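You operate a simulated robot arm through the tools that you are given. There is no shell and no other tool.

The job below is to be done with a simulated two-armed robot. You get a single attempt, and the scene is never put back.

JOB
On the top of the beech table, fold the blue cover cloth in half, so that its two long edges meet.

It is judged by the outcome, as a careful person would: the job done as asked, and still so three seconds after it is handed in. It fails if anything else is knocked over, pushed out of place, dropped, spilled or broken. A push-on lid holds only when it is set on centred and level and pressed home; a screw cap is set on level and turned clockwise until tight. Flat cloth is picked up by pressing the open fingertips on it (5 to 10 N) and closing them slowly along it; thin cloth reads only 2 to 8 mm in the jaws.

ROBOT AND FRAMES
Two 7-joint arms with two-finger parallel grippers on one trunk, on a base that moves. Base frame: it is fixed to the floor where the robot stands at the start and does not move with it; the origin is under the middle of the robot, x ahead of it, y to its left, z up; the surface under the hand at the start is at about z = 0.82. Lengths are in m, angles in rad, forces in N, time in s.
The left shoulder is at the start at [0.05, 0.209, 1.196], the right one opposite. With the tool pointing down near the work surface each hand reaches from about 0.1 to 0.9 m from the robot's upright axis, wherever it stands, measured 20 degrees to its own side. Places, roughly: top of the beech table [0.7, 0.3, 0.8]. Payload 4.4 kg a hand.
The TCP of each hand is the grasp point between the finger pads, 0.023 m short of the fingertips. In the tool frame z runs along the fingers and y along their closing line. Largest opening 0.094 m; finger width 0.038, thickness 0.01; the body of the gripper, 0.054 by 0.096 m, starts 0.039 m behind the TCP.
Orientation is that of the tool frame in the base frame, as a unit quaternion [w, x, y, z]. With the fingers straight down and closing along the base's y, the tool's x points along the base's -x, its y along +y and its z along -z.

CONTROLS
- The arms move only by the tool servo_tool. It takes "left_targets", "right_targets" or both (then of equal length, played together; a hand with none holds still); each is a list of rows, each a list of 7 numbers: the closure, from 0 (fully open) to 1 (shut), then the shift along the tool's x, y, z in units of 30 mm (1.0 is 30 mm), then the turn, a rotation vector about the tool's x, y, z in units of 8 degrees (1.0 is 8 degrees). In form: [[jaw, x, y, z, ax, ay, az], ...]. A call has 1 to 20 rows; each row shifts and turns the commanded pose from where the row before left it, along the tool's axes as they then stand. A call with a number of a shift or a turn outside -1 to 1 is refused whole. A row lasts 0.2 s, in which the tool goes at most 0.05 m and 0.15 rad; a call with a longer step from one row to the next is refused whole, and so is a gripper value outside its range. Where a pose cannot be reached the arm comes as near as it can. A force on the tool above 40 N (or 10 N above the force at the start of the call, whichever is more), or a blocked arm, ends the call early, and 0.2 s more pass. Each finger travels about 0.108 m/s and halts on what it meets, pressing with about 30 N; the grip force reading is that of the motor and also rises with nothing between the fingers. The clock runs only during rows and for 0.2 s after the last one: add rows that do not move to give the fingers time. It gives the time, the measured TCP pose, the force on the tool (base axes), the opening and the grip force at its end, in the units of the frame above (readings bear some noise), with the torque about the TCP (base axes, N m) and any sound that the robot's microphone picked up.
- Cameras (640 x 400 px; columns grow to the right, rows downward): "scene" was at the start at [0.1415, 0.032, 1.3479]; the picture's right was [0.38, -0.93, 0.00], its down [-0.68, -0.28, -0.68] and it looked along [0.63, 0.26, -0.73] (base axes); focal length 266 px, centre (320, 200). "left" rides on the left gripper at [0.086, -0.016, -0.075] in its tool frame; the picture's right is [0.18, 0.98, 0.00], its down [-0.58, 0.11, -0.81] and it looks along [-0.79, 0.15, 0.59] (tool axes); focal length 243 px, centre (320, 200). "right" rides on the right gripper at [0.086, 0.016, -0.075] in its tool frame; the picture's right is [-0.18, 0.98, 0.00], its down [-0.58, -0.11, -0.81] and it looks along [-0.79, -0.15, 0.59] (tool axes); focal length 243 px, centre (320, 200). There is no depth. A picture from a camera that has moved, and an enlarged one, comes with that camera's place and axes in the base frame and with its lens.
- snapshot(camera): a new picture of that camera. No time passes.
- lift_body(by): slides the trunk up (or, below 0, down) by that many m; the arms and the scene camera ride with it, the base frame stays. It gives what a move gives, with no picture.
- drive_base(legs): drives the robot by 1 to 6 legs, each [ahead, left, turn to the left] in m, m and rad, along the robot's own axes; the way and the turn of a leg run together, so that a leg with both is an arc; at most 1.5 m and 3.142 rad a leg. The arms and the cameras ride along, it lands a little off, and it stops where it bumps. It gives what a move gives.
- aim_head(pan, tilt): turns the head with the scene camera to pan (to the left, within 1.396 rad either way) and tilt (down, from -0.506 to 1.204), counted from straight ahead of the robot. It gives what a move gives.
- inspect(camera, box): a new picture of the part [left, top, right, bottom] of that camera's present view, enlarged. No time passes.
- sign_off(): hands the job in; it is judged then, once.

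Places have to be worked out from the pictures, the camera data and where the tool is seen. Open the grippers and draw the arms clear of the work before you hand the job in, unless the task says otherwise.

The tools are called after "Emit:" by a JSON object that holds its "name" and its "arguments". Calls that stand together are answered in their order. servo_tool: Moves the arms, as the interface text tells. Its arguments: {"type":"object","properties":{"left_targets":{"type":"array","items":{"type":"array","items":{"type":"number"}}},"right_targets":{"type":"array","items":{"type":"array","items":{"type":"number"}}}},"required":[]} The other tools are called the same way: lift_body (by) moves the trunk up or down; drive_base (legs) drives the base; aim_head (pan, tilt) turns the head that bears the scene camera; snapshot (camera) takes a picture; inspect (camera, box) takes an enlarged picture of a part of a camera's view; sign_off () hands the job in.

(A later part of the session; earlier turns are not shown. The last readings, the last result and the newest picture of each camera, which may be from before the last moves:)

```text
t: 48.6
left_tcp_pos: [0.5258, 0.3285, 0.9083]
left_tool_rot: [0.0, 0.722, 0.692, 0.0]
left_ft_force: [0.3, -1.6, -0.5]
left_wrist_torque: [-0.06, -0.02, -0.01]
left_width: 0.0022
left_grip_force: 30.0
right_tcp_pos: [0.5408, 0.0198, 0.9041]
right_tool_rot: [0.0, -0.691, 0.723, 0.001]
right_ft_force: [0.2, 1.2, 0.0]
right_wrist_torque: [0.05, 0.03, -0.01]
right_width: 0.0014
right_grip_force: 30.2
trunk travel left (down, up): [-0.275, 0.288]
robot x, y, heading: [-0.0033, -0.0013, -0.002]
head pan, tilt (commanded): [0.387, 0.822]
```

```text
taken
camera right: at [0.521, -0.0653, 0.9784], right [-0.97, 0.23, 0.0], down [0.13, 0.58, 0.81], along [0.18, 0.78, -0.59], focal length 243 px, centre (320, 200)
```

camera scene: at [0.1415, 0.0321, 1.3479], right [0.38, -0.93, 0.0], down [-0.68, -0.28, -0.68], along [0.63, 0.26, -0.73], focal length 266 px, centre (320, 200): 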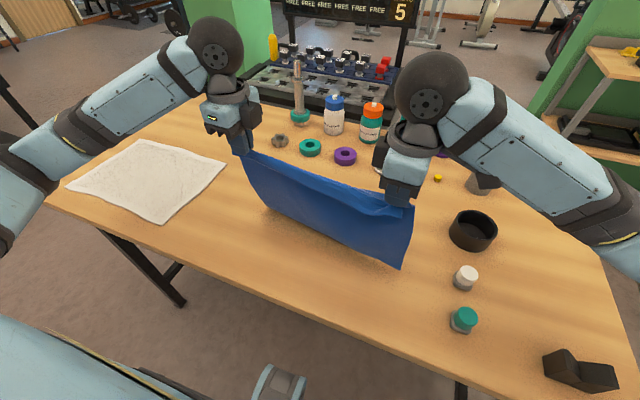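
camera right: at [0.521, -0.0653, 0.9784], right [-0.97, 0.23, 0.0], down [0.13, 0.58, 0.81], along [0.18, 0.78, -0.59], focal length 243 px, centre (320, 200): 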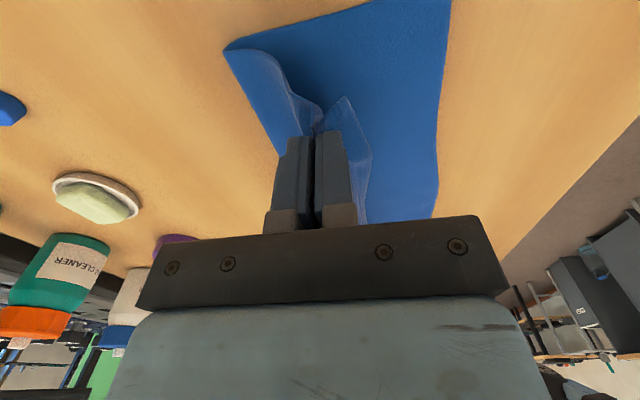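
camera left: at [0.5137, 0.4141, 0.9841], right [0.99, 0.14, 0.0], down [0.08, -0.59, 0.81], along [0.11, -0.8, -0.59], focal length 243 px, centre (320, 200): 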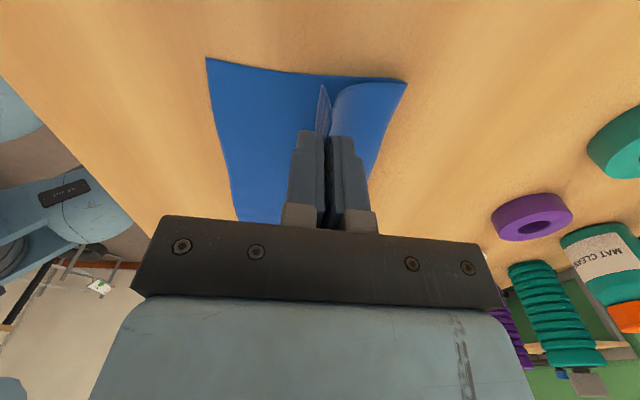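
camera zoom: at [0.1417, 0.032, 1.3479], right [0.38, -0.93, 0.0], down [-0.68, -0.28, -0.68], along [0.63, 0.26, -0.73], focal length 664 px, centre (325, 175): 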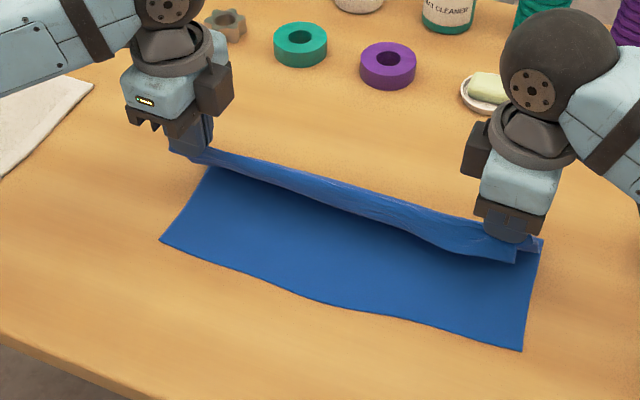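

The fold has formed at x≈0.582 (left) and 0.588 (right), about 0.13 m from the front edge as wanted. I move a little past the final line while still high, then check the hem before lowering.

Emit:
{"name": "servo_tool", "arguments": {"left_targets": [[1, 0, -0.233, 0.1, 0, 0, 0], [1, 0, -0.233, 0.1, 0, 0, 0], [1, 0, -0.233, 0.1, 0, 0, 0], [1, 0, -0.233, 0.1, 0, 0, 0], [1, 0, -0.233, 0.1, 0, 0, 0], [1, 0, -0.233, 0.1, 0, 0, 0], [1, 0, 0, 0, 0, 0, 0]], "right_targets": [[1, 0, 0.183, 0.09, 0, 0, 0], [1, 0, 0.183, 0.09, 0, 0, 0], [1, 0, 0.183, 0.09, 0, 0, 0], [1, 0, 0.183, 0.09, 0, 0, 0], [1, 0, 0.183, 0.09, 0, 0, 0], [1, 0, 0.183, 0.09, 0, 0, 0], [1, 0, 0, 0, 0, 0, 0]]}}

Emit:
{"name": "inspect", "arguments": {"camera": "scene", "box": [190, 130, 446, 290]}}

Emit:
{"name": "inspect", "arguments": {"camera": "left", "box": [160, 20, 480, 220]}}

Emit:
{"name": "inspect", "arguments": {"camera": "right", "box": [160, 20, 480, 220]}}

```text
t: 50.2
left_tcp_pos: [0.4837, 0.3299, 0.8916]
left_tool_rot: [-0.001, 0.722, 0.692, 0.0]
left_ft_force: [0.3, -0.7, -1.1]
left_wrist_torque: [-0.01, 0.01, -0.01]
left_width: 0.0023
left_grip_force: 30.3
right_tcp_pos: [0.5072, 0.023, 0.8882]
right_tool_rot: [0.0, -0.691, 0.723, 0.0]
right_ft_force: [0.6, 0.3, 0.4]
right_wrist_torque: [-0.01, 0.01, 0.01]
right_width: 0.0015
right_grip_force: 30.2
trunk travel left (down, up): [-0.275, 0.288]
robot x, y, heading: [-0.0015, 0.001, 0.001]
head pan, tilt (commanded): [0.387, 0.822]
```

```text
2.50 times, centred on (318, 210) of scene
camera zoom: at [0.1417, 0.032, 1.3479], right [0.38, -0.93, 0.0], down [-0.68, -0.28, -0.68], along [0.63, 0.26, -0.73], focal length 664 px, centre (325, 175)
```

zoom: 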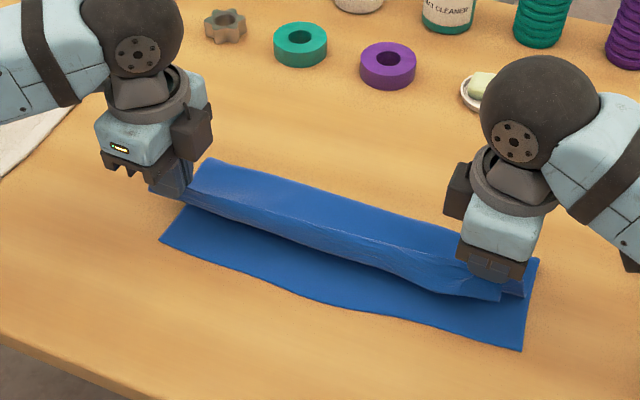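

```text
2.00 times, centred on (320, 120) of left
camera zoom: at [0.4713, 0.4149, 0.9673], right [0.99, 0.14, 0.0], down [0.08, -0.59, 0.81], along [0.11, -0.8, -0.59], focal length 485 px, centre (320, 360)
```

zoom: 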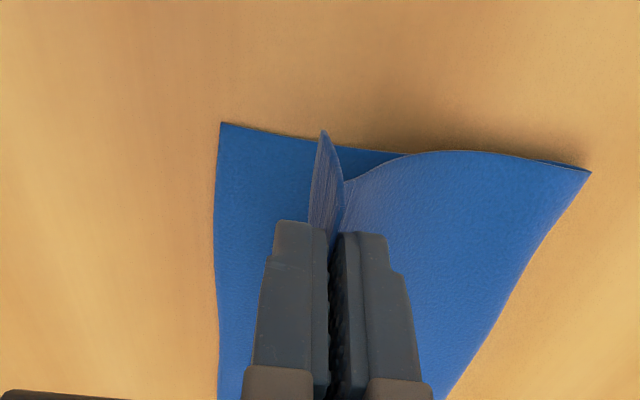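

```text
2.00 times, centred on (320, 120) of right
camera zoom: at [0.4866, -0.062, 0.9621], right [-0.97, 0.23, 0.0], down [0.14, 0.58, 0.81], along [0.18, 0.79, -0.59], focal length 485 px, centre (320, 360)
```

zoom: 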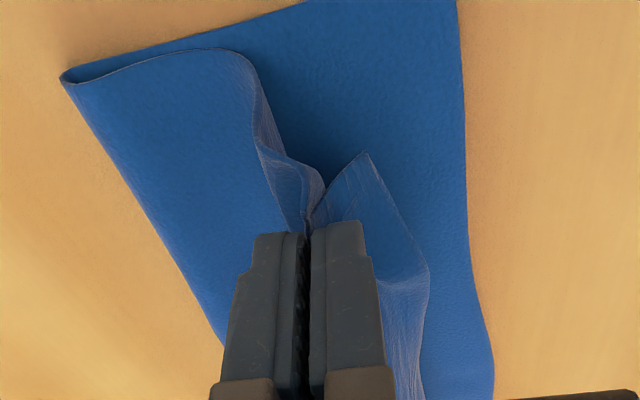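

The front edge hasn't moved, and the hem hangs clear on the front side of both jaws. I lower to about 1 cm while easing forward, so the hem trails toward the front edge.

Emit:
{"name": "servo_tool", "arguments": {"left_targets": [[1, 0, 0.06, 0.15, 0, 0, 0], [1, 0, 0.06, 0.15, 0, 0, 0], [1, 0, 0.06, 0.15, 0, 0, 0], [1, 0, 0.06, 0.15, 0, 0, 0], [1, 0, 0.06, 0.15, 0, 0, 0], [1, 0, 0.06, 0.15, 0, 0, 0], [1, 0, 0.06, 0.15, 0, 0, 0], [1, 0, 0.03, 0.15, 0, 0, 0], [1, 0, 0, 0, 0, 0, 0]], "right_targets": [[1, 0, -0.045, 0.135, 0, 0, 0], [1, 0, -0.045, 0.135, 0, 0, 0], [1, 0, -0.045, 0.135, 0, 0, 0], [1, 0, -0.045, 0.135, 0, 0, 0], [1, 0, -0.045, 0.135, 0, 0, 0], [1, 0, -0.045, 0.135, 0, 0, 0], [1, 0, -0.045, 0.135, 0, 0, 0], [1, 0, -0.03, 0.135, 0, 0, 0], [1, 0, 0, 0, 0, 0, 0]]}}

Emit:
{"name": "inspect", "arguments": {"camera": "scene", "box": [190, 130, 446, 290]}}

Emit:
{"name": "inspect", "arguments": {"camera": "left", "box": [160, 20, 480, 220]}}

Emit:
{"name": "inspect", "arguments": {"camera": "right", "box": [160, 20, 480, 220]}}

```text
t: 52.2
left_tcp_pos: [0.4956, 0.3319, 0.8562]
left_tool_rot: [0.002, 0.722, 0.692, -0.001]
left_ft_force: [-0.3, -2.2, 0.7]
left_wrist_torque: [-0.04, -0.03, 0.04]
left_width: 0.0025
left_grip_force: 30.4
right_tcp_pos: [0.5207, 0.0233, 0.8596]
right_tool_rot: [0.002, -0.691, 0.722, -0.005]
right_ft_force: [0.8, 3.2, 0.0]
right_wrist_torque: [0.06, 0.06, 0.0]
right_width: 0.0016
right_grip_force: 30.3
trunk travel left (down, up): [-0.275, 0.288]
robot x, y, heading: [0.002, 0.0015, -0.003]
head pan, tilt (commanded): [0.387, 0.822]
```

```text
2.50 times, centred on (318, 210) of scene
camera zoom: at [0.1407, 0.0356, 1.3489], right [0.38, -0.93, 0.0], down [-0.68, -0.28, -0.68], along [0.63, 0.25, -0.73], focal length 664 px, centre (325, 175)
```

zoom: 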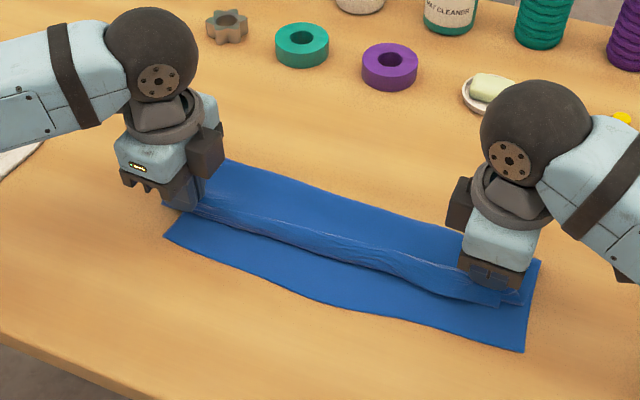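

```text
2.00 times, centred on (320, 120) of left
camera zoom: at [0.4841, 0.417, 0.9321], right [0.99, 0.14, 0.0], down [0.08, -0.58, 0.81], along [0.11, -0.8, -0.59], focal length 485 px, centre (320, 360)
```

zoom: 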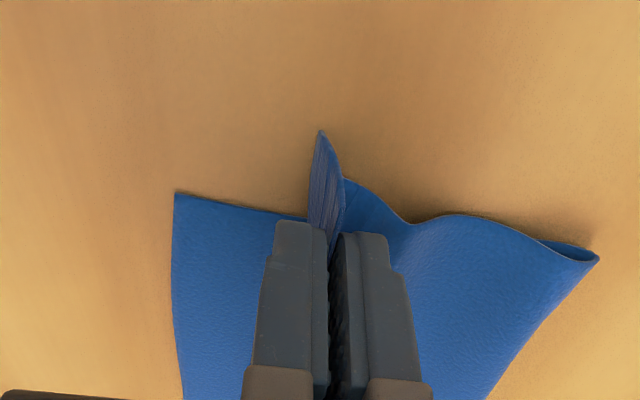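

```text
2.00 times, centred on (320, 120) of right
camera zoom: at [0.4994, -0.062, 0.9342], right [-0.97, 0.23, -0.01], down [0.13, 0.58, 0.81], along [0.19, 0.78, -0.59], focal length 485 px, centre (320, 360)
```

zoom: 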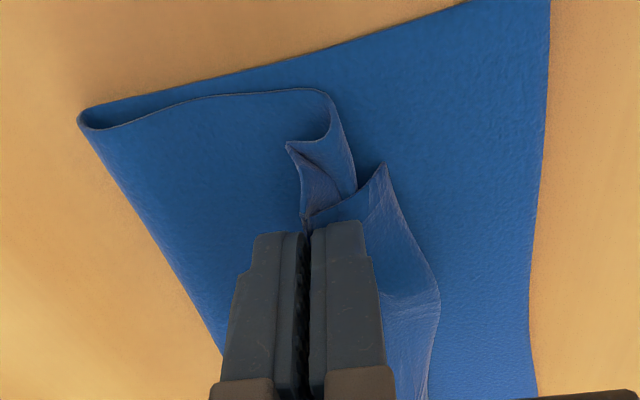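

The scene camera has shifted by a few millimetres and the right hand stopped about 4 mm high, which suggests something is resting against the arm. I look at the whole scene before moving on.

Emit:
{"name": "snapshot", "arguments": {"camera": "scene"}}

Emit:
{"name": "inspect", "arguments": {"camera": "scene", "box": [400, 180, 640, 330]}}

Emit:
{"name": "inspect", "arguments": {"camera": "scene", "box": [0, 100, 280, 275]}}

```text
taken
camera scene: at [0.1407, 0.0356, 1.3489], right [0.38, -0.93, 0.0], down [-0.68, -0.28, -0.68], along [0.63, 0.25, -0.73], focal length 266 px, centre (320, 200)
```

scene: 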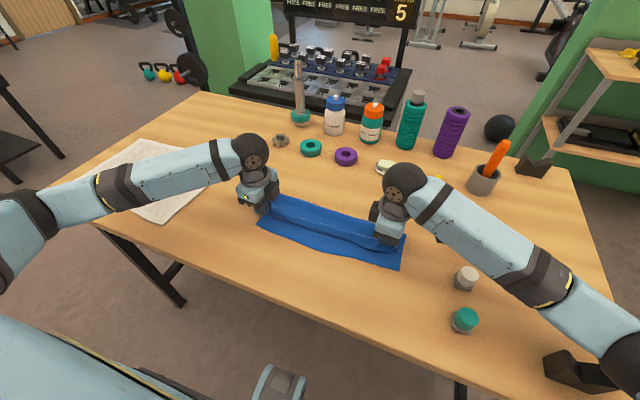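

```text
2.67 times, centred on (520, 255) of scene
camera zoom: at [0.1407, 0.0356, 1.3489], right [0.38, -0.93, 0.0], down [-0.68, -0.28, -0.68], along [0.63, 0.25, -0.73], focal length 708 px, centre (-213, 53)
```

zoom: 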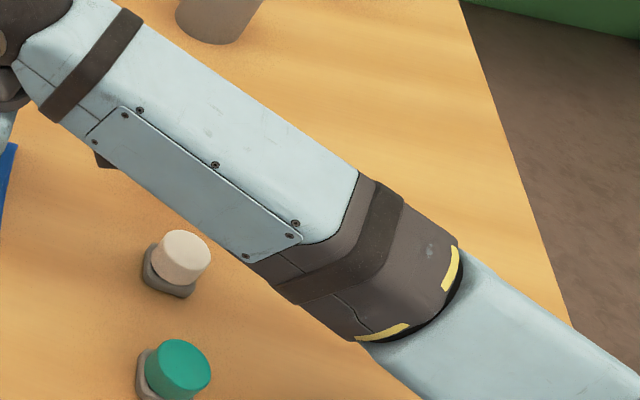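

```text
2.29 times, centred on (140, 188) of scene
camera zoom: at [0.1407, 0.0356, 1.3489], right [0.38, -0.93, 0.0], down [-0.68, -0.28, -0.68], along [0.63, 0.25, -0.73], focal length 607 px, centre (731, 229)
```

zoom: 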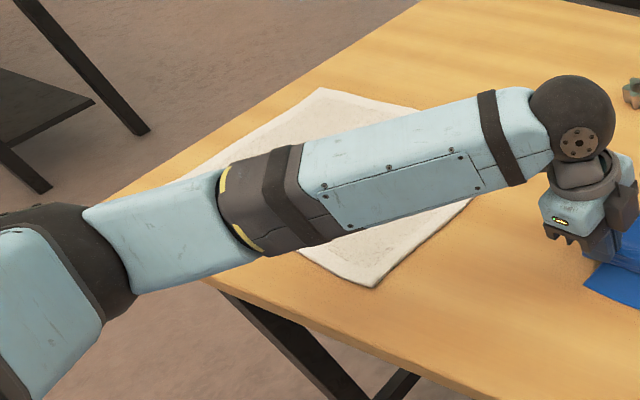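

The right elbow, at about (0.40,-0.33,0.93), is resting on the black block on the right, which explains the 4 mm shortfall. I raise the trunk 5 cm to lift the elbow off; the hands ride up with the cloth, whose fold has slack for it.

Emit:
{"name": "lift_body", "arguments": {"by": 0.05}}

Emit:
{"name": "snapshot", "arguments": {"camera": "scene"}}

Emit:
{"name": "inspect", "arguments": {"camera": "scene", "box": [480, 280, 640, 380]}}

```text
t: 53.1
left_tcp_pos: [0.4962, 0.3296, 0.9055]
left_tool_rot: [0.0, 0.723, 0.691, 0.0]
left_ft_force: [-0.1, -1.4, 0.5]
left_wrist_torque: [-0.01, -0.03, -0.02]
left_width: 0.0027
left_grip_force: 29.6
right_tcp_pos: [0.5173, 0.021, 0.9047]
right_tool_rot: [-0.001, -0.692, 0.722, 0.0]
right_ft_force: [-0.4, 1.8, -0.1]
right_wrist_torque: [0.06, 0.02, 0.03]
right_width: 0.0018
right_grip_force: 30.1
trunk travel left (down, up): [-0.325, 0.238]
robot x, y, heading: [-0.0028, 0.0004, 0.003]
head pan, tilt (commanded): [0.387, 0.822]
```

```text
taken
camera scene: at [0.1417, 0.0321, 1.3977], right [0.38, -0.93, 0.0], down [-0.68, -0.28, -0.68], along [0.63, 0.26, -0.73], focal length 266 px, centre (320, 200)
```

scene: 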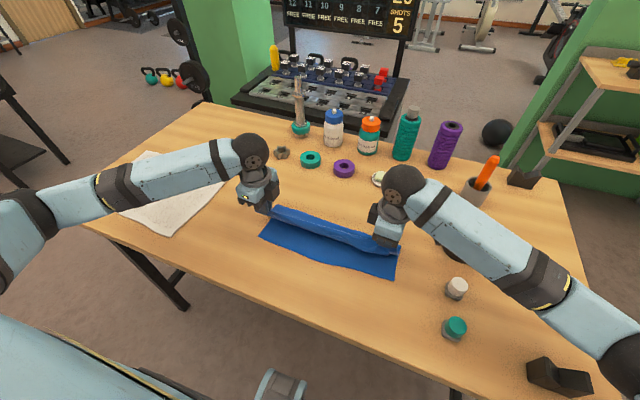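

```text
4.00 times, centred on (560, 330) of scene
camera zoom: at [0.1417, 0.0321, 1.3977], right [0.38, -0.93, 0.0], down [-0.68, -0.28, -0.68], along [0.63, 0.26, -0.73], focal length 1062 px, centre (-640, -320)
```

zoom: 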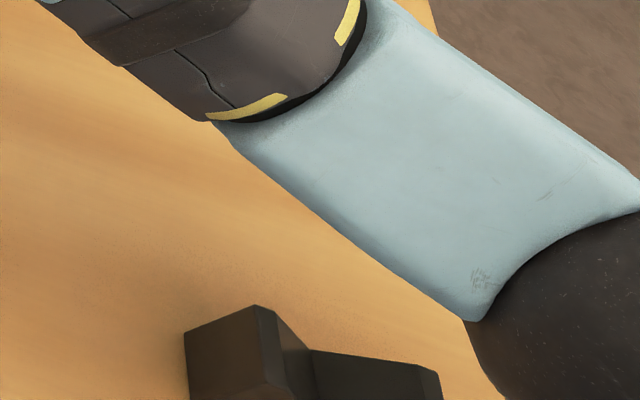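

That freed the elbow and the camera is back to normal. I check the cloth and the hem from all three views before lowering again.

Emit:
{"name": "inspect", "arguments": {"camera": "scene", "box": [220, 150, 444, 290]}}

Emit:
{"name": "inspect", "arguments": {"camera": "left", "box": [160, 20, 480, 220]}}

Emit:
{"name": "inspect", "arguments": {"camera": "right", "box": [160, 20, 480, 220]}}

```text
2.86 times, centred on (332, 220) of scene
camera zoom: at [0.1417, 0.0321, 1.3977], right [0.38, -0.93, 0.0], down [-0.68, -0.28, -0.68], along [0.63, 0.26, -0.73], focal length 759 px, centre (286, 143)
```

zoom: 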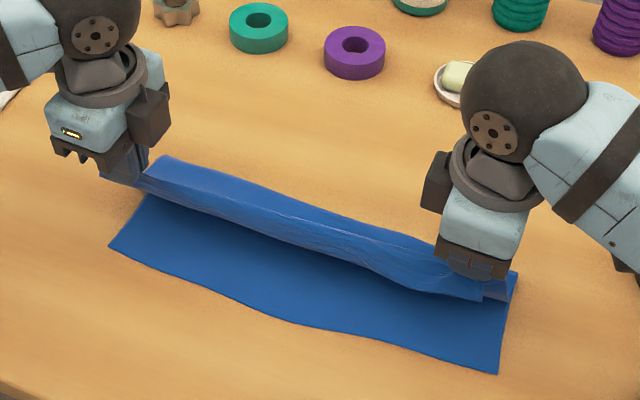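

```text
2.00 times, centred on (320, 120) of left
camera zoom: at [0.4847, 0.4148, 0.9819], right [0.99, 0.14, 0.0], down [0.08, -0.59, 0.81], along [0.11, -0.8, -0.59], focal length 485 px, centre (320, 360)
```

zoom: 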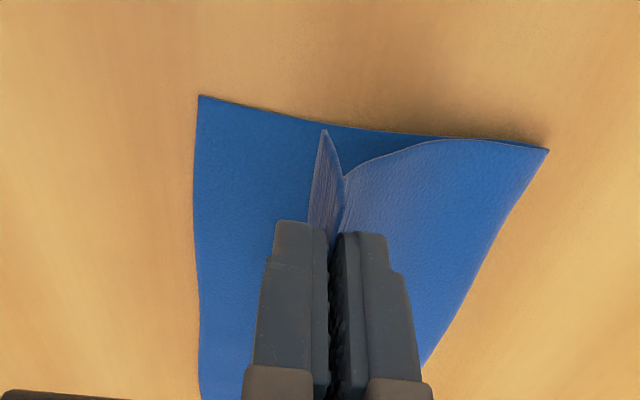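

```text
2.00 times, centred on (320, 120) of right
camera zoom: at [0.497, -0.0636, 0.9782], right [-0.97, 0.23, 0.0], down [0.14, 0.58, 0.81], along [0.18, 0.79, -0.59], focal length 485 px, centre (320, 360)
```

zoom: 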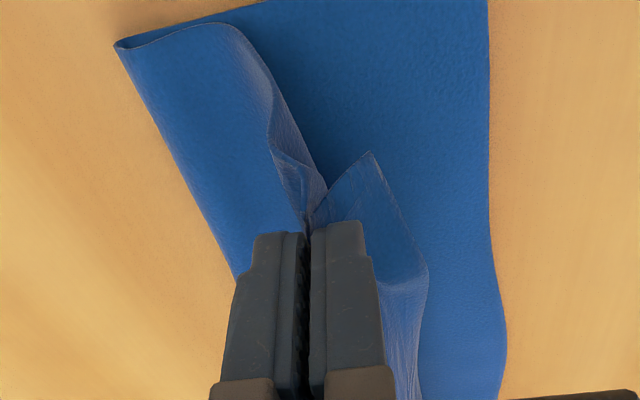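

The lower layer spans y≈-0.02 to 0.335, while the top hem corners sit about 2 cm too far to the left. The right side also has slack. I shift both hands 2 cm to the right, draw the right one back 3 cm, and stay about 4.5 cm up.

Emit:
{"name": "servo_tool", "arguments": {"left_targets": [[1, -0.111, -0.033, 0.083, 0, 0, 0], [1, -0.111, -0.033, 0.083, 0, 0, 0], [1, -0.111, -0.033, 0.083, 0, 0, 0], [1, -0.111, -0.033, 0.083, 0, 0, 0], [1, -0.111, -0.033, 0.083, 0, 0, 0], [1, -0.111, -0.033, 0.083, 0, 0, 0], [1, 0, 0, 0, 0, 0, 0]], "right_targets": [[1, 0.111, 0.161, 0.083, 0, 0, 0], [1, 0.111, 0.161, 0.083, 0, 0, 0], [1, 0.111, 0.161, 0.083, 0, 0, 0], [1, 0.111, 0.161, 0.083, 0, 0, 0], [1, 0.111, 0.161, 0.083, 0, 0, 0], [1, 0.111, 0.161, 0.083, 0, 0, 0], [1, 0, 0, 0, 0, 0, 0]]}}

Emit:
{"name": "snapshot", "arguments": {"camera": "scene"}}

Emit:
{"name": "inspect", "arguments": {"camera": "scene", "box": [220, 150, 444, 290]}}

Emit:
{"name": "inspect", "arguments": {"camera": "left", "box": [160, 20, 480, 220]}}

Emit:
{"name": "inspect", "arguments": {"camera": "right", "box": [160, 20, 480, 220]}}

```text
t: 54.7
left_tcp_pos: [0.4892, 0.3099, 0.8902]
left_tool_rot: [0.0, 0.723, 0.691, 0.0]
left_ft_force: [1.1, -1.1, 0.3]
left_wrist_torque: [-0.01, -0.01, 0.0]
left_width: 0.0024
left_grip_force: 30.3
right_tcp_pos: [0.487, 0.0034, 0.8886]
right_tool_rot: [0.0, -0.691, 0.723, 0.0]
right_ft_force: [0.6, 1.7, 0.2]
right_wrist_torque: [0.04, 0.04, -0.02]
right_width: 0.0015
right_grip_force: 29.6
trunk travel left (down, up): [-0.325, 0.238]
robot x, y, heading: [-0.0012, 0.001, 0.002]
head pan, tilt (commanded): [0.387, 0.822]
```

```text
taken
camera scene: at [0.1416, 0.0321, 1.3979], right [0.38, -0.93, 0.0], down [-0.68, -0.28, -0.68], along [0.63, 0.26, -0.73], focal length 266 px, centre (320, 200)
```

scene: 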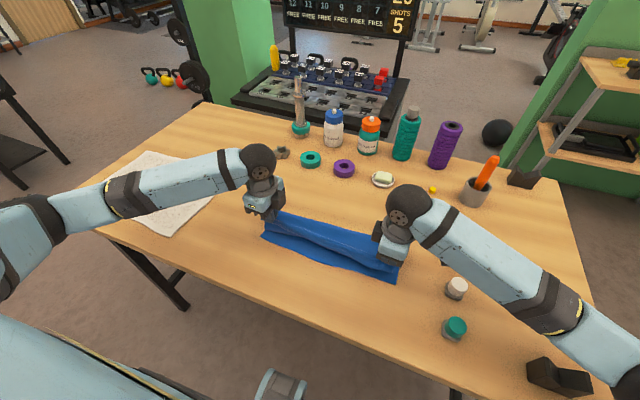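

```text
2.86 times, centred on (332, 220) of scene
camera zoom: at [0.1416, 0.0321, 1.3979], right [0.38, -0.93, 0.0], down [-0.68, -0.28, -0.68], along [0.63, 0.26, -0.73], focal length 759 px, centre (286, 143)
```

zoom: 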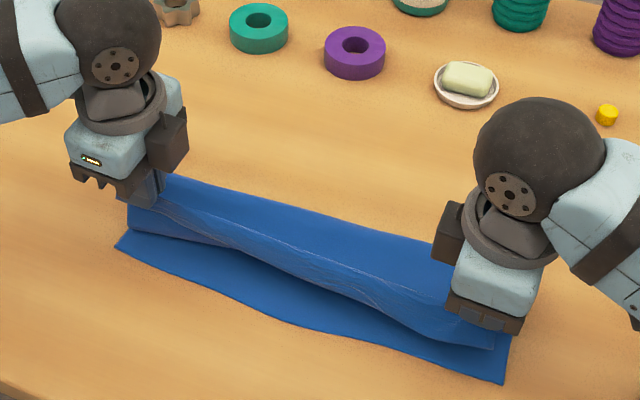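

```text
2.00 times, centred on (320, 120) of left
camera zoom: at [0.4772, 0.396, 0.967], right [0.99, 0.14, 0.0], down [0.08, -0.59, 0.81], along [0.11, -0.8, -0.59], focal length 485 px, centre (320, 360)
```

zoom: 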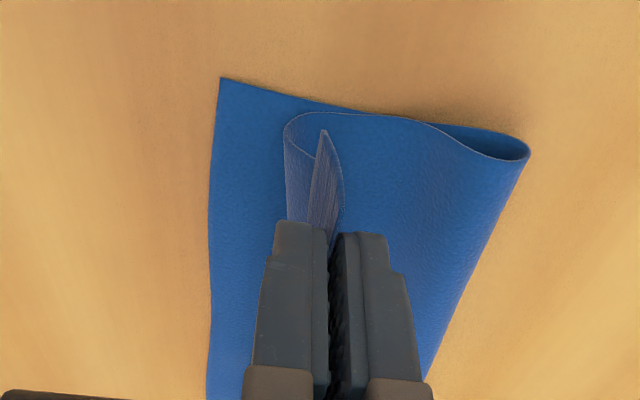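

```text
2.00 times, centred on (320, 120) of right
camera zoom: at [0.4663, -0.0817, 0.9636], right [-0.97, 0.23, 0.0], down [0.13, 0.58, 0.81], along [0.18, 0.79, -0.59], focal length 485 px, centre (320, 360)
```

zoom: 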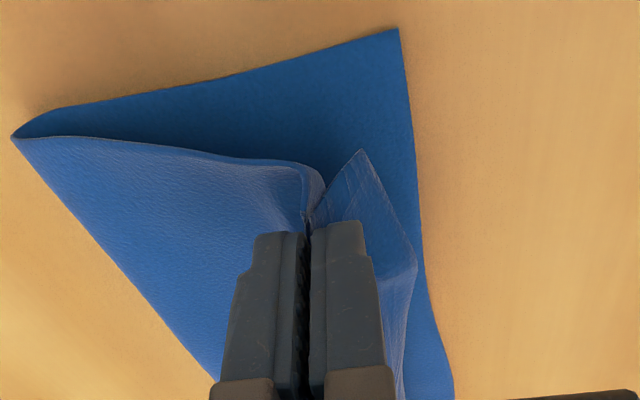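

The right side is taut now, but that sideways pull moved the left end of the fold forward to x≈0.553 and left slack there. I raise the trunk another 5 cm, which also gives the elbow more room. Then I move the hands ahead so the lower half lies out flat again.

Emit:
{"name": "lift_body", "arguments": {"by": 0.05}}

Emit:
{"name": "servo_tool", "arguments": {"left_targets": [[1, 0.012, 0.2576, 0, 0, 0, 0], [1, 0.012, 0.2576, 0, 0, 0, 0], [1, 0.012, 0.2576, 0, 0, 0, 0], [1, 0.012, 0.2576, 0, 0, 0, 0], [1, 0.012, 0.2576, 0, 0, 0, 0], [1, 0.012, 0.2576, 0, 0, 0, 0], [1, 0.012, 0.2576, 0, 0, 0, 0], [1, 0.012, 0.2576, 0, 0, 0, 0], [1, 0.012, 0.2576, 0, 0, 0, 0], [1, 0.012, 0.2576, 0, 0, 0, 0], [1, 0.012, 0.2576, 0, 0, 0, 0], [1, 0, 0, 0, 0, 0, 0], [1, 0, 0, 0, 0, 0, 0]], "right_targets": [[1, -0.012, -0.267, 0, 0, 0, 0], [1, -0.012, -0.267, 0, 0, 0, 0], [1, -0.012, -0.267, 0, 0, 0, 0], [1, -0.012, -0.267, 0, 0, 0, 0], [1, -0.012, -0.267, 0, 0, 0, 0], [1, -0.012, -0.267, 0, 0, 0, 0], [1, -0.012, -0.267, 0, 0, 0, 0], [1, -0.012, -0.267, 0, 0, 0, 0], [1, -0.012, -0.267, 0, 0, 0, 0], [1, -0.012, -0.267, 0, 0, 0, 0], [1, -0.012, -0.267, 0, 0, 0, 0], [1, 0, 0, 0, 0, 0, 0], [1, 0, 0, 0, 0, 0, 0]]}}

Emit:
{"name": "snapshot", "arguments": {"camera": "scene"}}

Emit:
{"name": "snapshot", "arguments": {"camera": "left"}}

Emit:
{"name": "snapshot", "arguments": {"camera": "right"}}

```text
t: 55.6
left_tcp_pos: [0.4911, 0.3112, 0.9404]
left_tool_rot: [0.0, 0.722, 0.691, 0.0]
left_ft_force: [0.4, -0.3, -0.2]
left_wrist_torque: [0.03, -0.02, 0.03]
left_width: 0.0028
left_grip_force: 30.0
right_tcp_pos: [0.4873, 0.0041, 0.9397]
right_tool_rot: [0.0, -0.692, 0.722, 0.0]
right_ft_force: [0.1, 0.7, -1.0]
right_wrist_torque: [0.08, 0.02, 0.02]
right_width: 0.0019
right_grip_force: 29.7
trunk travel left (down, up): [-0.375, 0.188]
robot x, y, heading: [-0.0007, 0.0014, -0.004]
head pan, tilt (commanded): [0.387, 0.822]
```

```text
t: 58.4
left_tcp_pos: [0.5751, 0.3112, 0.9429]
left_tool_rot: [0.0, 0.722, 0.691, 0.0]
left_ft_force: [0.4, -0.6, -1.1]
left_wrist_torque: [-0.04, -0.03, 0.0]
left_width: 0.0027
left_grip_force: 30.3
right_tcp_pos: [0.5744, 0.0046, 0.9398]
right_tool_rot: [0.0, -0.692, 0.722, 0.0]
right_ft_force: [-1.3, 0.7, 0.0]
right_wrist_torque: [0.03, 0.0, 0.01]
right_width: 0.0017
right_grip_force: 30.4
trunk travel left (down, up): [-0.375, 0.188]
robot x, y, heading: [0.0005, -0.0007, 0.001]
head pan, tilt (commanded): [0.387, 0.822]
```

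```text
taken
camera scene: at [0.1417, 0.032, 1.4479], right [0.38, -0.93, 0.0], down [-0.68, -0.28, -0.68], along [0.63, 0.26, -0.73], focal length 266 px, centre (320, 200)
```

scene: 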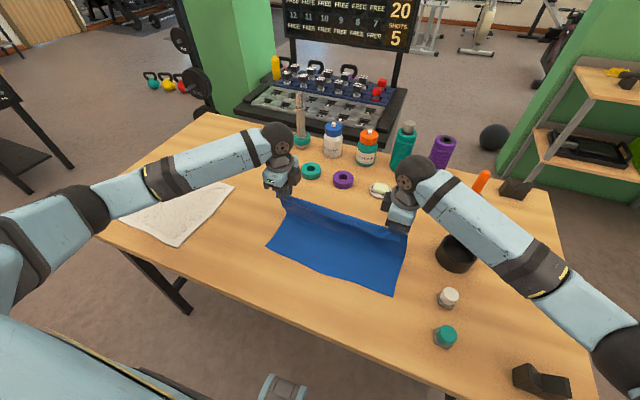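

```text
taken
camera left: at [0.5624, 0.3971, 1.0178], right [0.99, 0.14, 0.0], down [0.08, -0.59, 0.81], along [0.11, -0.8, -0.59], focal length 243 px, centre (320, 200)
```

left: 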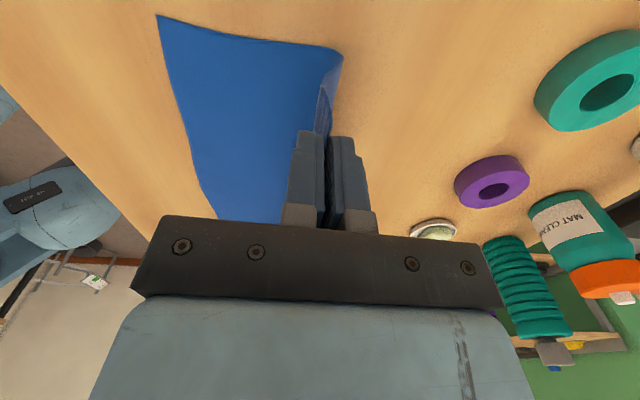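

```text
taken
camera right: at [0.5546, -0.0809, 1.0143], right [-0.97, 0.23, 0.0], down [0.13, 0.58, 0.81], along [0.18, 0.79, -0.59], focal length 243 px, centre (320, 200)
```

right: 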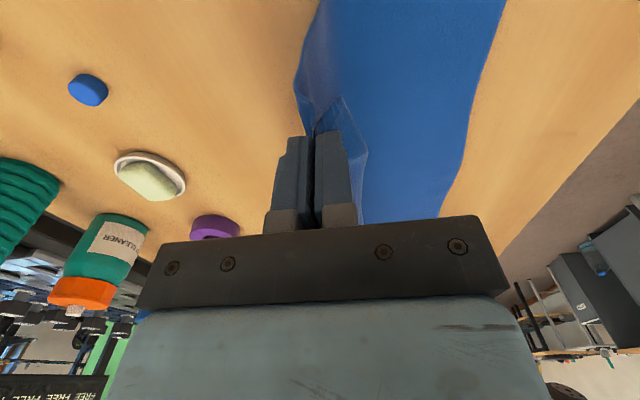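

The lower half is flat again. I measure its front edge before bringing the top half back over.

Emit:
{"name": "inspect", "arguments": {"camera": "scene", "box": [240, 170, 448, 300]}}

Emit:
{"name": "inspect", "arguments": {"camera": "left", "box": [120, 0, 440, 200]}}

```text
3.08 times, centred on (344, 235) of scene
camera zoom: at [0.1417, 0.032, 1.4479], right [0.38, -0.93, 0.0], down [-0.68, -0.28, -0.68], along [0.63, 0.26, -0.73], focal length 817 px, centre (246, 92)
```

zoom: 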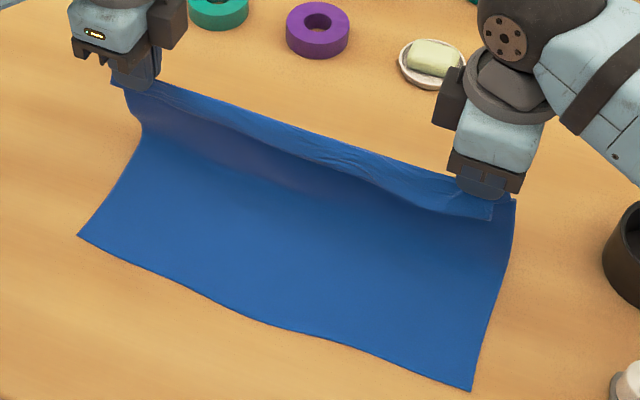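

```text
2.00 times, centred on (280, 100) of left
camera zoom: at [0.5624, 0.3971, 1.0178], right [0.99, 0.14, 0.0], down [0.08, -0.59, 0.81], along [0.11, -0.8, -0.59], focal length 485 px, centre (400, 400)
```

zoom: 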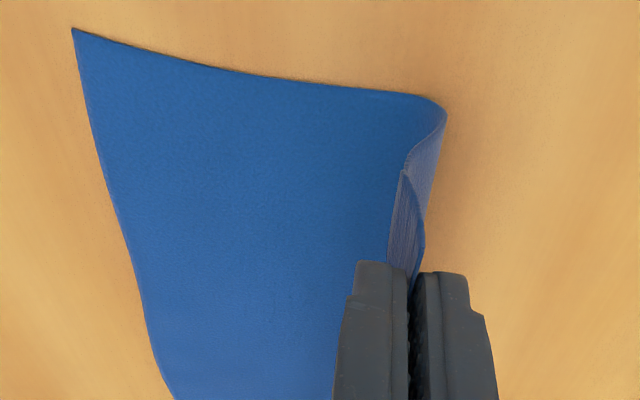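

The front edge lies at x≈0.461 (left), 0.448 (middle) and 0.452 (right), with y from -0.033 to 0.325. I bring the hands back toward it with a slight shift to the right, ending a little past the final line and 4.5 cm up.

Emit:
{"name": "servo_tool", "arguments": {"left_targets": [[1, -0.0386, -0.236, 0.147, 0, 0, 0], [1, -0.0386, -0.236, 0.147, 0, 0, 0], [1, -0.0386, -0.236, 0.147, 0, 0, 0], [1, -0.0386, -0.236, 0.147, 0, 0, 0], [1, -0.0386, -0.236, 0.147, 0, 0, 0], [1, -0.0386, -0.236, 0.147, 0, 0, 0], [1, -0.0386, -0.236, 0.147, 0, 0, 0], [1, -0.0386, -0.236, 0.147, 0, 0, 0], [1, -0.0386, -0.236, 0.147, 0, 0, 0], [1, -0.0386, -0.236, 0.147, 0, 0, 0], [1, -0.0386, -0.236, 0.147, 0, 0, 0], [1, -0.0386, -0.236, 0.147, 0, 0, 0], [1, 0, 0, 0, 0, 0, 0]], "right_targets": [[1, 0.0397, 0.265, 0.139, 0, 0, 0], [1, 0.0397, 0.265, 0.139, 0, 0, 0], [1, 0.0397, 0.265, 0.139, 0, 0, 0], [1, 0.0397, 0.265, 0.139, 0, 0, 0], [1, 0.0397, 0.265, 0.139, 0, 0, 0], [1, 0.0397, 0.265, 0.139, 0, 0, 0], [1, 0.0397, 0.265, 0.139, 0, 0, 0], [1, 0.0397, 0.265, 0.139, 0, 0, 0], [1, 0.0397, 0.265, 0.139, 0, 0, 0], [1, 0.0397, 0.265, 0.139, 0, 0, 0], [1, 0.0397, 0.265, 0.139, 0, 0, 0], [1, 0.0397, 0.265, 0.139, 0, 0, 0], [1, 0, 0, 0, 0, 0, 0]]}}

Emit:
{"name": "inspect", "arguments": {"camera": "scene", "box": [240, 170, 448, 300]}}

Emit:
{"name": "inspect", "arguments": {"camera": "left", "box": [160, 20, 480, 220]}}

Emit:
{"name": "inspect", "arguments": {"camera": "right", "box": [160, 20, 480, 220]}}

```text
t: 61.2
left_tcp_pos: [0.4869, 0.3, 0.887]
left_tool_rot: [0.0, 0.723, 0.691, 0.001]
left_ft_force: [-0.1, 0.7, -0.5]
left_wrist_torque: [-0.01, -0.01, 0.03]
left_width: 0.0024
left_grip_force: 29.7
right_tcp_pos: [0.4768, -0.0059, 0.8873]
right_tool_rot: [0.001, -0.692, 0.722, 0.0]
right_ft_force: [1.0, 0.2, -0.3]
right_wrist_torque: [0.02, -0.03, 0.04]
right_width: 0.0017
right_grip_force: 29.9
trunk travel left (down, up): [-0.375, 0.188]
robot x, y, heading: [0.0002, 0.0019, 0.003]
head pan, tilt (commanded): [0.387, 0.822]
```

```text
3.08 times, centred on (344, 235) of scene
camera zoom: at [0.1418, 0.0321, 1.4479], right [0.38, -0.93, 0.0], down [-0.68, -0.28, -0.68], along [0.63, 0.26, -0.73], focal length 817 px, centre (246, 92)
```

zoom: 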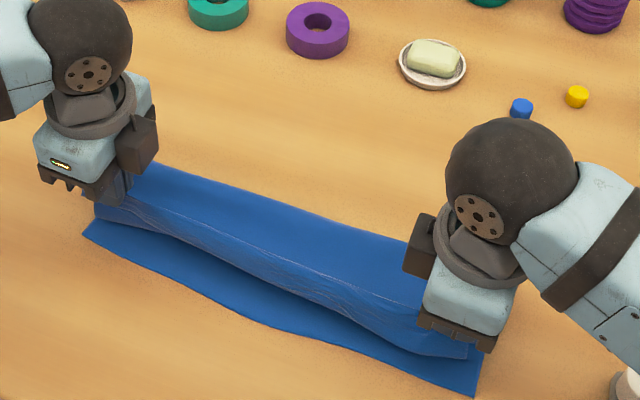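

```text
2.00 times, centred on (320, 120) of left
camera zoom: at [0.4752, 0.3856, 0.9635], right [0.99, 0.14, 0.0], down [0.08, -0.59, 0.81], along [0.11, -0.8, -0.59], focal length 485 px, centre (320, 360)
```

zoom: 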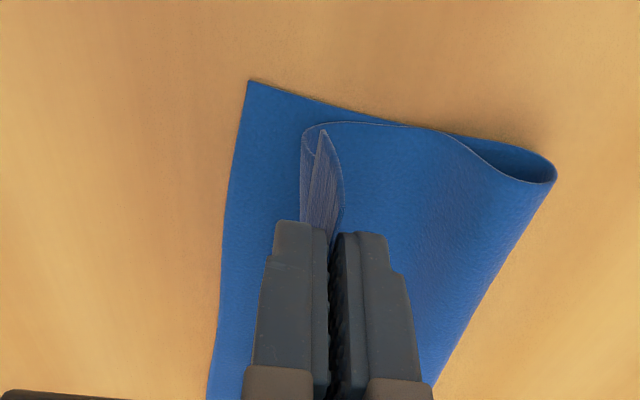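

```text
2.00 times, centred on (320, 120) of right
camera zoom: at [0.4577, -0.0912, 0.9621], right [-0.97, 0.23, 0.0], down [0.13, 0.58, 0.81], along [0.18, 0.79, -0.59], focal length 485 px, centre (320, 360)
```

zoom: 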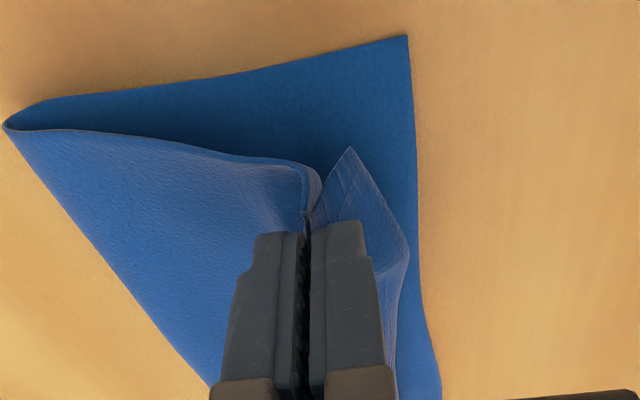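

The top corners now line up with the lower corners to within about 7 mm sideways. I lower to roughly 6 mm while easing forward, so the hem trails toward the front edge.

Emit:
{"name": "servo_tool", "arguments": {"left_targets": [[1, 0, 0.067, 0.15, 0, 0, 0], [1, 0, 0.067, 0.15, 0, 0, 0], [1, 0, 0.067, 0.15, 0, 0, 0], [1, 0, 0.067, 0.15, 0, 0, 0], [1, 0, 0.067, 0.15, 0, 0, 0], [1, 0, 0.067, 0.15, 0, 0, 0], [1, 0, 0.067, 0.15, 0, 0, 0], [1, 0, 0.067, 0.13, 0, 0, 0], [1, 0, 0, 0, 0, 0, 0]], "right_targets": [[1, 0, -0.054, 0.15, 0, 0, 0], [1, 0, -0.054, 0.15, 0, 0, 0], [1, 0, -0.054, 0.15, 0, 0, 0], [1, 0, -0.054, 0.15, 0, 0, 0], [1, 0, -0.054, 0.15, 0, 0, 0], [1, 0, -0.054, 0.15, 0, 0, 0], [1, 0, -0.054, 0.15, 0, 0, 0], [1, 0, -0.054, 0.13, 0, 0, 0], [1, 0, 0, 0, 0, 0, 0]]}}

Emit:
{"name": "snapshot", "arguments": {"camera": "scene"}}

Emit:
{"name": "inspect", "arguments": {"camera": "scene", "box": [240, 170, 448, 300]}}

Emit:
{"name": "inspect", "arguments": {"camera": "left", "box": [160, 20, 480, 220]}}

Emit:
{"name": "inspect", "arguments": {"camera": "right", "box": [160, 20, 480, 220]}}

```text
t: 63.2
left_tcp_pos: [0.5033, 0.3005, 0.8537]
left_tool_rot: [0.001, 0.722, 0.692, 0.0]
left_ft_force: [-0.8, -0.8, 1.3]
left_wrist_torque: [-0.02, 0.0, 0.03]
left_width: 0.0024
left_grip_force: 29.6
right_tcp_pos: [0.4918, -0.0063, 0.853]
right_tool_rot: [0.001, -0.691, 0.722, 0.0]
right_ft_force: [1.9, 1.5, 9.6]
right_wrist_torque: [-0.12, -0.12, 0.01]
right_width: 0.0018
right_grip_force: 29.5
trunk travel left (down, up): [-0.375, 0.188]
robot x, y, heading: [0.0032, 0.0025, -0.0]
head pan, tilt (commanded): [0.387, 0.822]
```

```text
taken
camera scene: at [0.1407, 0.032, 1.4481], right [0.38, -0.93, 0.0], down [-0.68, -0.28, -0.68], along [0.63, 0.26, -0.73], focal length 266 px, centre (320, 200)
```

scene: 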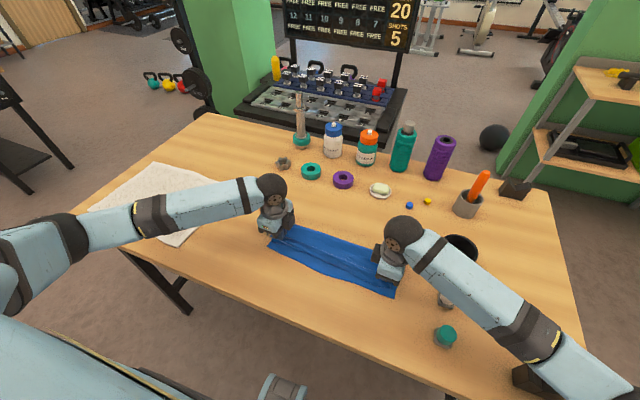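

```text
3.08 times, centred on (344, 235) of scene
camera zoom: at [0.1407, 0.032, 1.4481], right [0.38, -0.93, 0.0], down [-0.68, -0.28, -0.68], along [0.63, 0.26, -0.73], focal length 817 px, centre (246, 92)
```

zoom: 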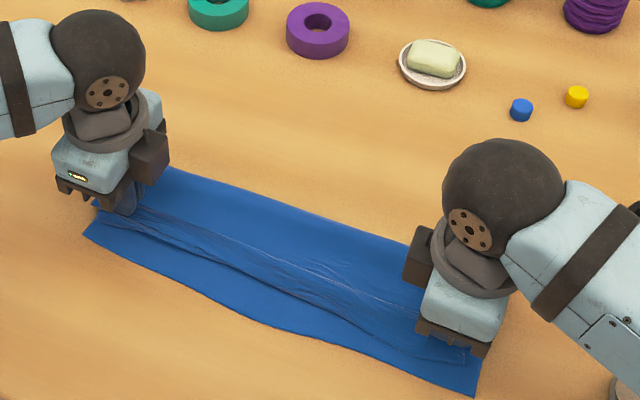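

```text
2.00 times, centred on (320, 120) of left
camera zoom: at [0.4907, 0.3863, 0.9291], right [0.99, 0.14, 0.0], down [0.08, -0.59, 0.81], along [0.11, -0.8, -0.59], focal length 485 px, centre (320, 360)
```

zoom: 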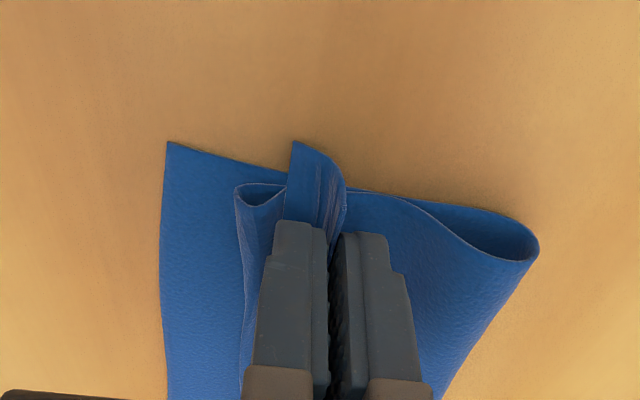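

```text
2.00 times, centred on (320, 120) of right
camera zoom: at [0.4711, -0.092, 0.9277], right [-0.97, 0.23, 0.0], down [0.13, 0.58, 0.81], along [0.18, 0.79, -0.59], focal length 485 px, centre (320, 360)
```

zoom: 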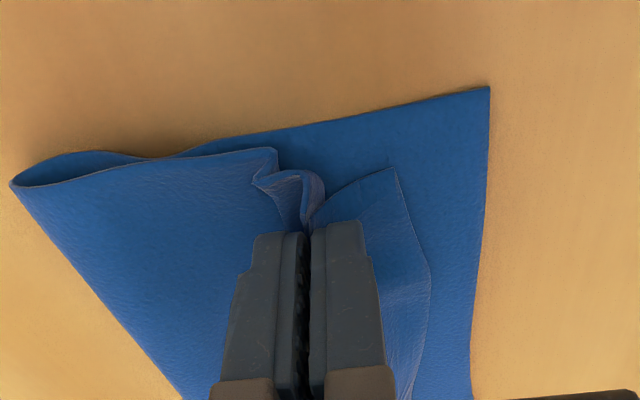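

The left side has too much slack and curls forward under the jaw, because overshooting pulled the fold back. I lift and move ahead to lay the lower half out once more; this time I will come in along the taut arc without overshooting.

Emit:
{"name": "servo_tool", "arguments": {"left_targets": [[1, 0.0133, 0.1, -0.2, 0, 0, 0], [1, 0.0133, 0.1, -0.2, 0, 0, 0], [1, 0.0133, 0.1, -0.2, 0, 0, 0], [1, 0.0133, 0.1, -0.2, 0, 0, 0], [1, 0.0133, 0.1, -0.2, 0, 0, 0], [1, 0.0133, 0.2, -0.2, 0, 0, 0], [1, 0.0133, 0.2, -0.2, 0, 0, 0], [1, 0.0133, 0.2, -0.2, 0, 0, 0], [1, 0.0133, 0.2, -0.2, 0, 0, 0], [1, 0.0133, 0.2, -0.2, 0, 0, 0], [1, 0.0133, 0.28, -0.14, 0, 0, 0], [1, 0.0133, 0.28, -0.14, 0, 0, 0], [1, 0.0133, 0.28, -0.14, 0, 0, 0], [1, 0.0133, 0.28, -0.14, 0, 0, 0], [1, 0.0133, 0.28, -0.14, 0, 0, 0], [1, 0, 0, 0, 0, 0, 0], [1, 0, 0, 0, 0, 0, 0]], "right_targets": [[1, -0.0122, -0.1, -0.2, 0, 0, 0], [1, -0.0122, -0.1, -0.2, 0, 0, 0], [1, -0.0122, -0.1, -0.2, 0, 0, 0], [1, -0.0122, -0.1, -0.2, 0, 0, 0], [1, -0.0122, -0.1, -0.2, 0, 0, 0], [1, -0.0122, -0.2, -0.2, 0, 0, 0], [1, -0.0122, -0.2, -0.2, 0, 0, 0], [1, -0.0122, -0.2, -0.2, 0, 0, 0], [1, -0.0122, -0.2, -0.2, 0, 0, 0], [1, -0.0122, -0.2, -0.2, 0, 0, 0], [1, -0.0122, -0.28, -0.14, 0, 0, 0], [1, -0.0122, -0.28, -0.14, 0, 0, 0], [1, -0.0122, -0.28, -0.14, 0, 0, 0], [1, -0.0122, -0.28, -0.14, 0, 0, 0], [1, -0.0122, -0.28, -0.14, 0, 0, 0], [1, 0, 0, 0, 0, 0, 0], [1, 0, 0, 0, 0, 0, 0]]}}

Emit:
{"name": "inspect", "arguments": {"camera": "scene", "box": [240, 170, 448, 300]}}

Emit:
{"name": "snapshot", "arguments": {"camera": "left"}}

Emit:
{"name": "snapshot", "arguments": {"camera": "right"}}

```text
t: 66.8
left_tcp_pos: [0.5939, 0.3013, 0.9362]
left_tool_rot: [0.0, 0.722, 0.692, 0.0]
left_ft_force: [-0.2, -0.4, -0.5]
left_wrist_torque: [0.02, 0.03, -0.02]
left_width: 0.0024
left_grip_force: 29.7
right_tcp_pos: [0.5778, -0.0053, 0.9346]
right_tool_rot: [0.0, -0.691, 0.723, 0.0]
right_ft_force: [-0.6, 0.6, 0.4]
right_wrist_torque: [0.04, -0.03, -0.01]
right_width: 0.0017
right_grip_force: 30.6
trunk travel left (down, up): [-0.375, 0.188]
robot x, y, heading: [-0.0028, 0.0007, -0.0]
head pan, tilt (commanded): [0.387, 0.822]
```

```text
3.08 times, centred on (344, 235) of scene
camera zoom: at [0.1416, 0.032, 1.4479], right [0.38, -0.93, 0.0], down [-0.68, -0.28, -0.68], along [0.63, 0.26, -0.73], focal length 817 px, centre (246, 92)
```

zoom: 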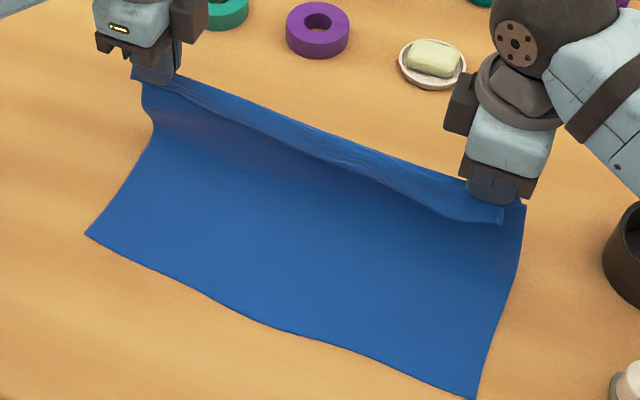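

```text
taken
camera left: at [0.5808, 0.3868, 1.0116], right [0.99, 0.14, 0.0], down [0.08, -0.59, 0.81], along [0.11, -0.8, -0.59], focal length 243 px, centre (320, 200)
```

left: 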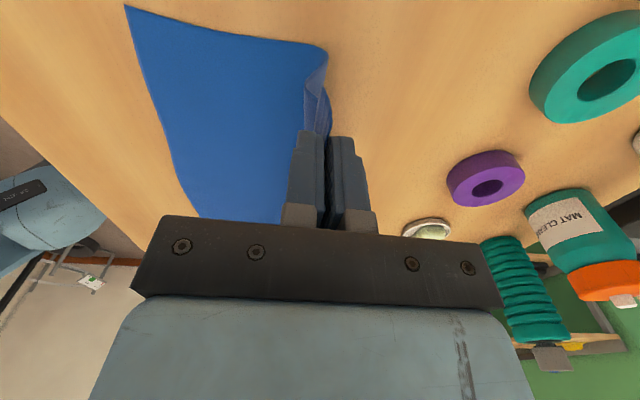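

```text
taken
camera right: at [0.5573, -0.0898, 1.0092], right [-0.97, 0.23, 0.0], down [0.13, 0.58, 0.81], along [0.18, 0.79, -0.59], focal length 243 px, centre (320, 200)
```

right: 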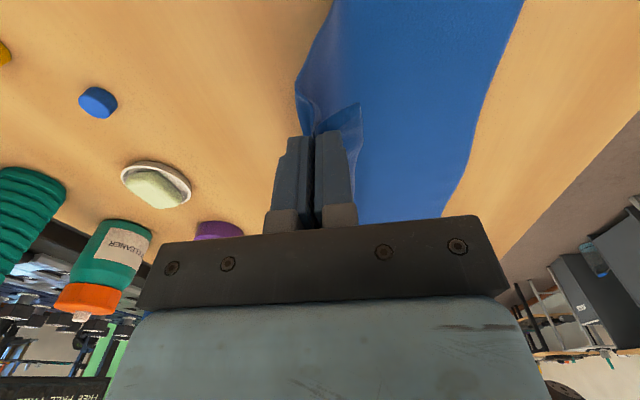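

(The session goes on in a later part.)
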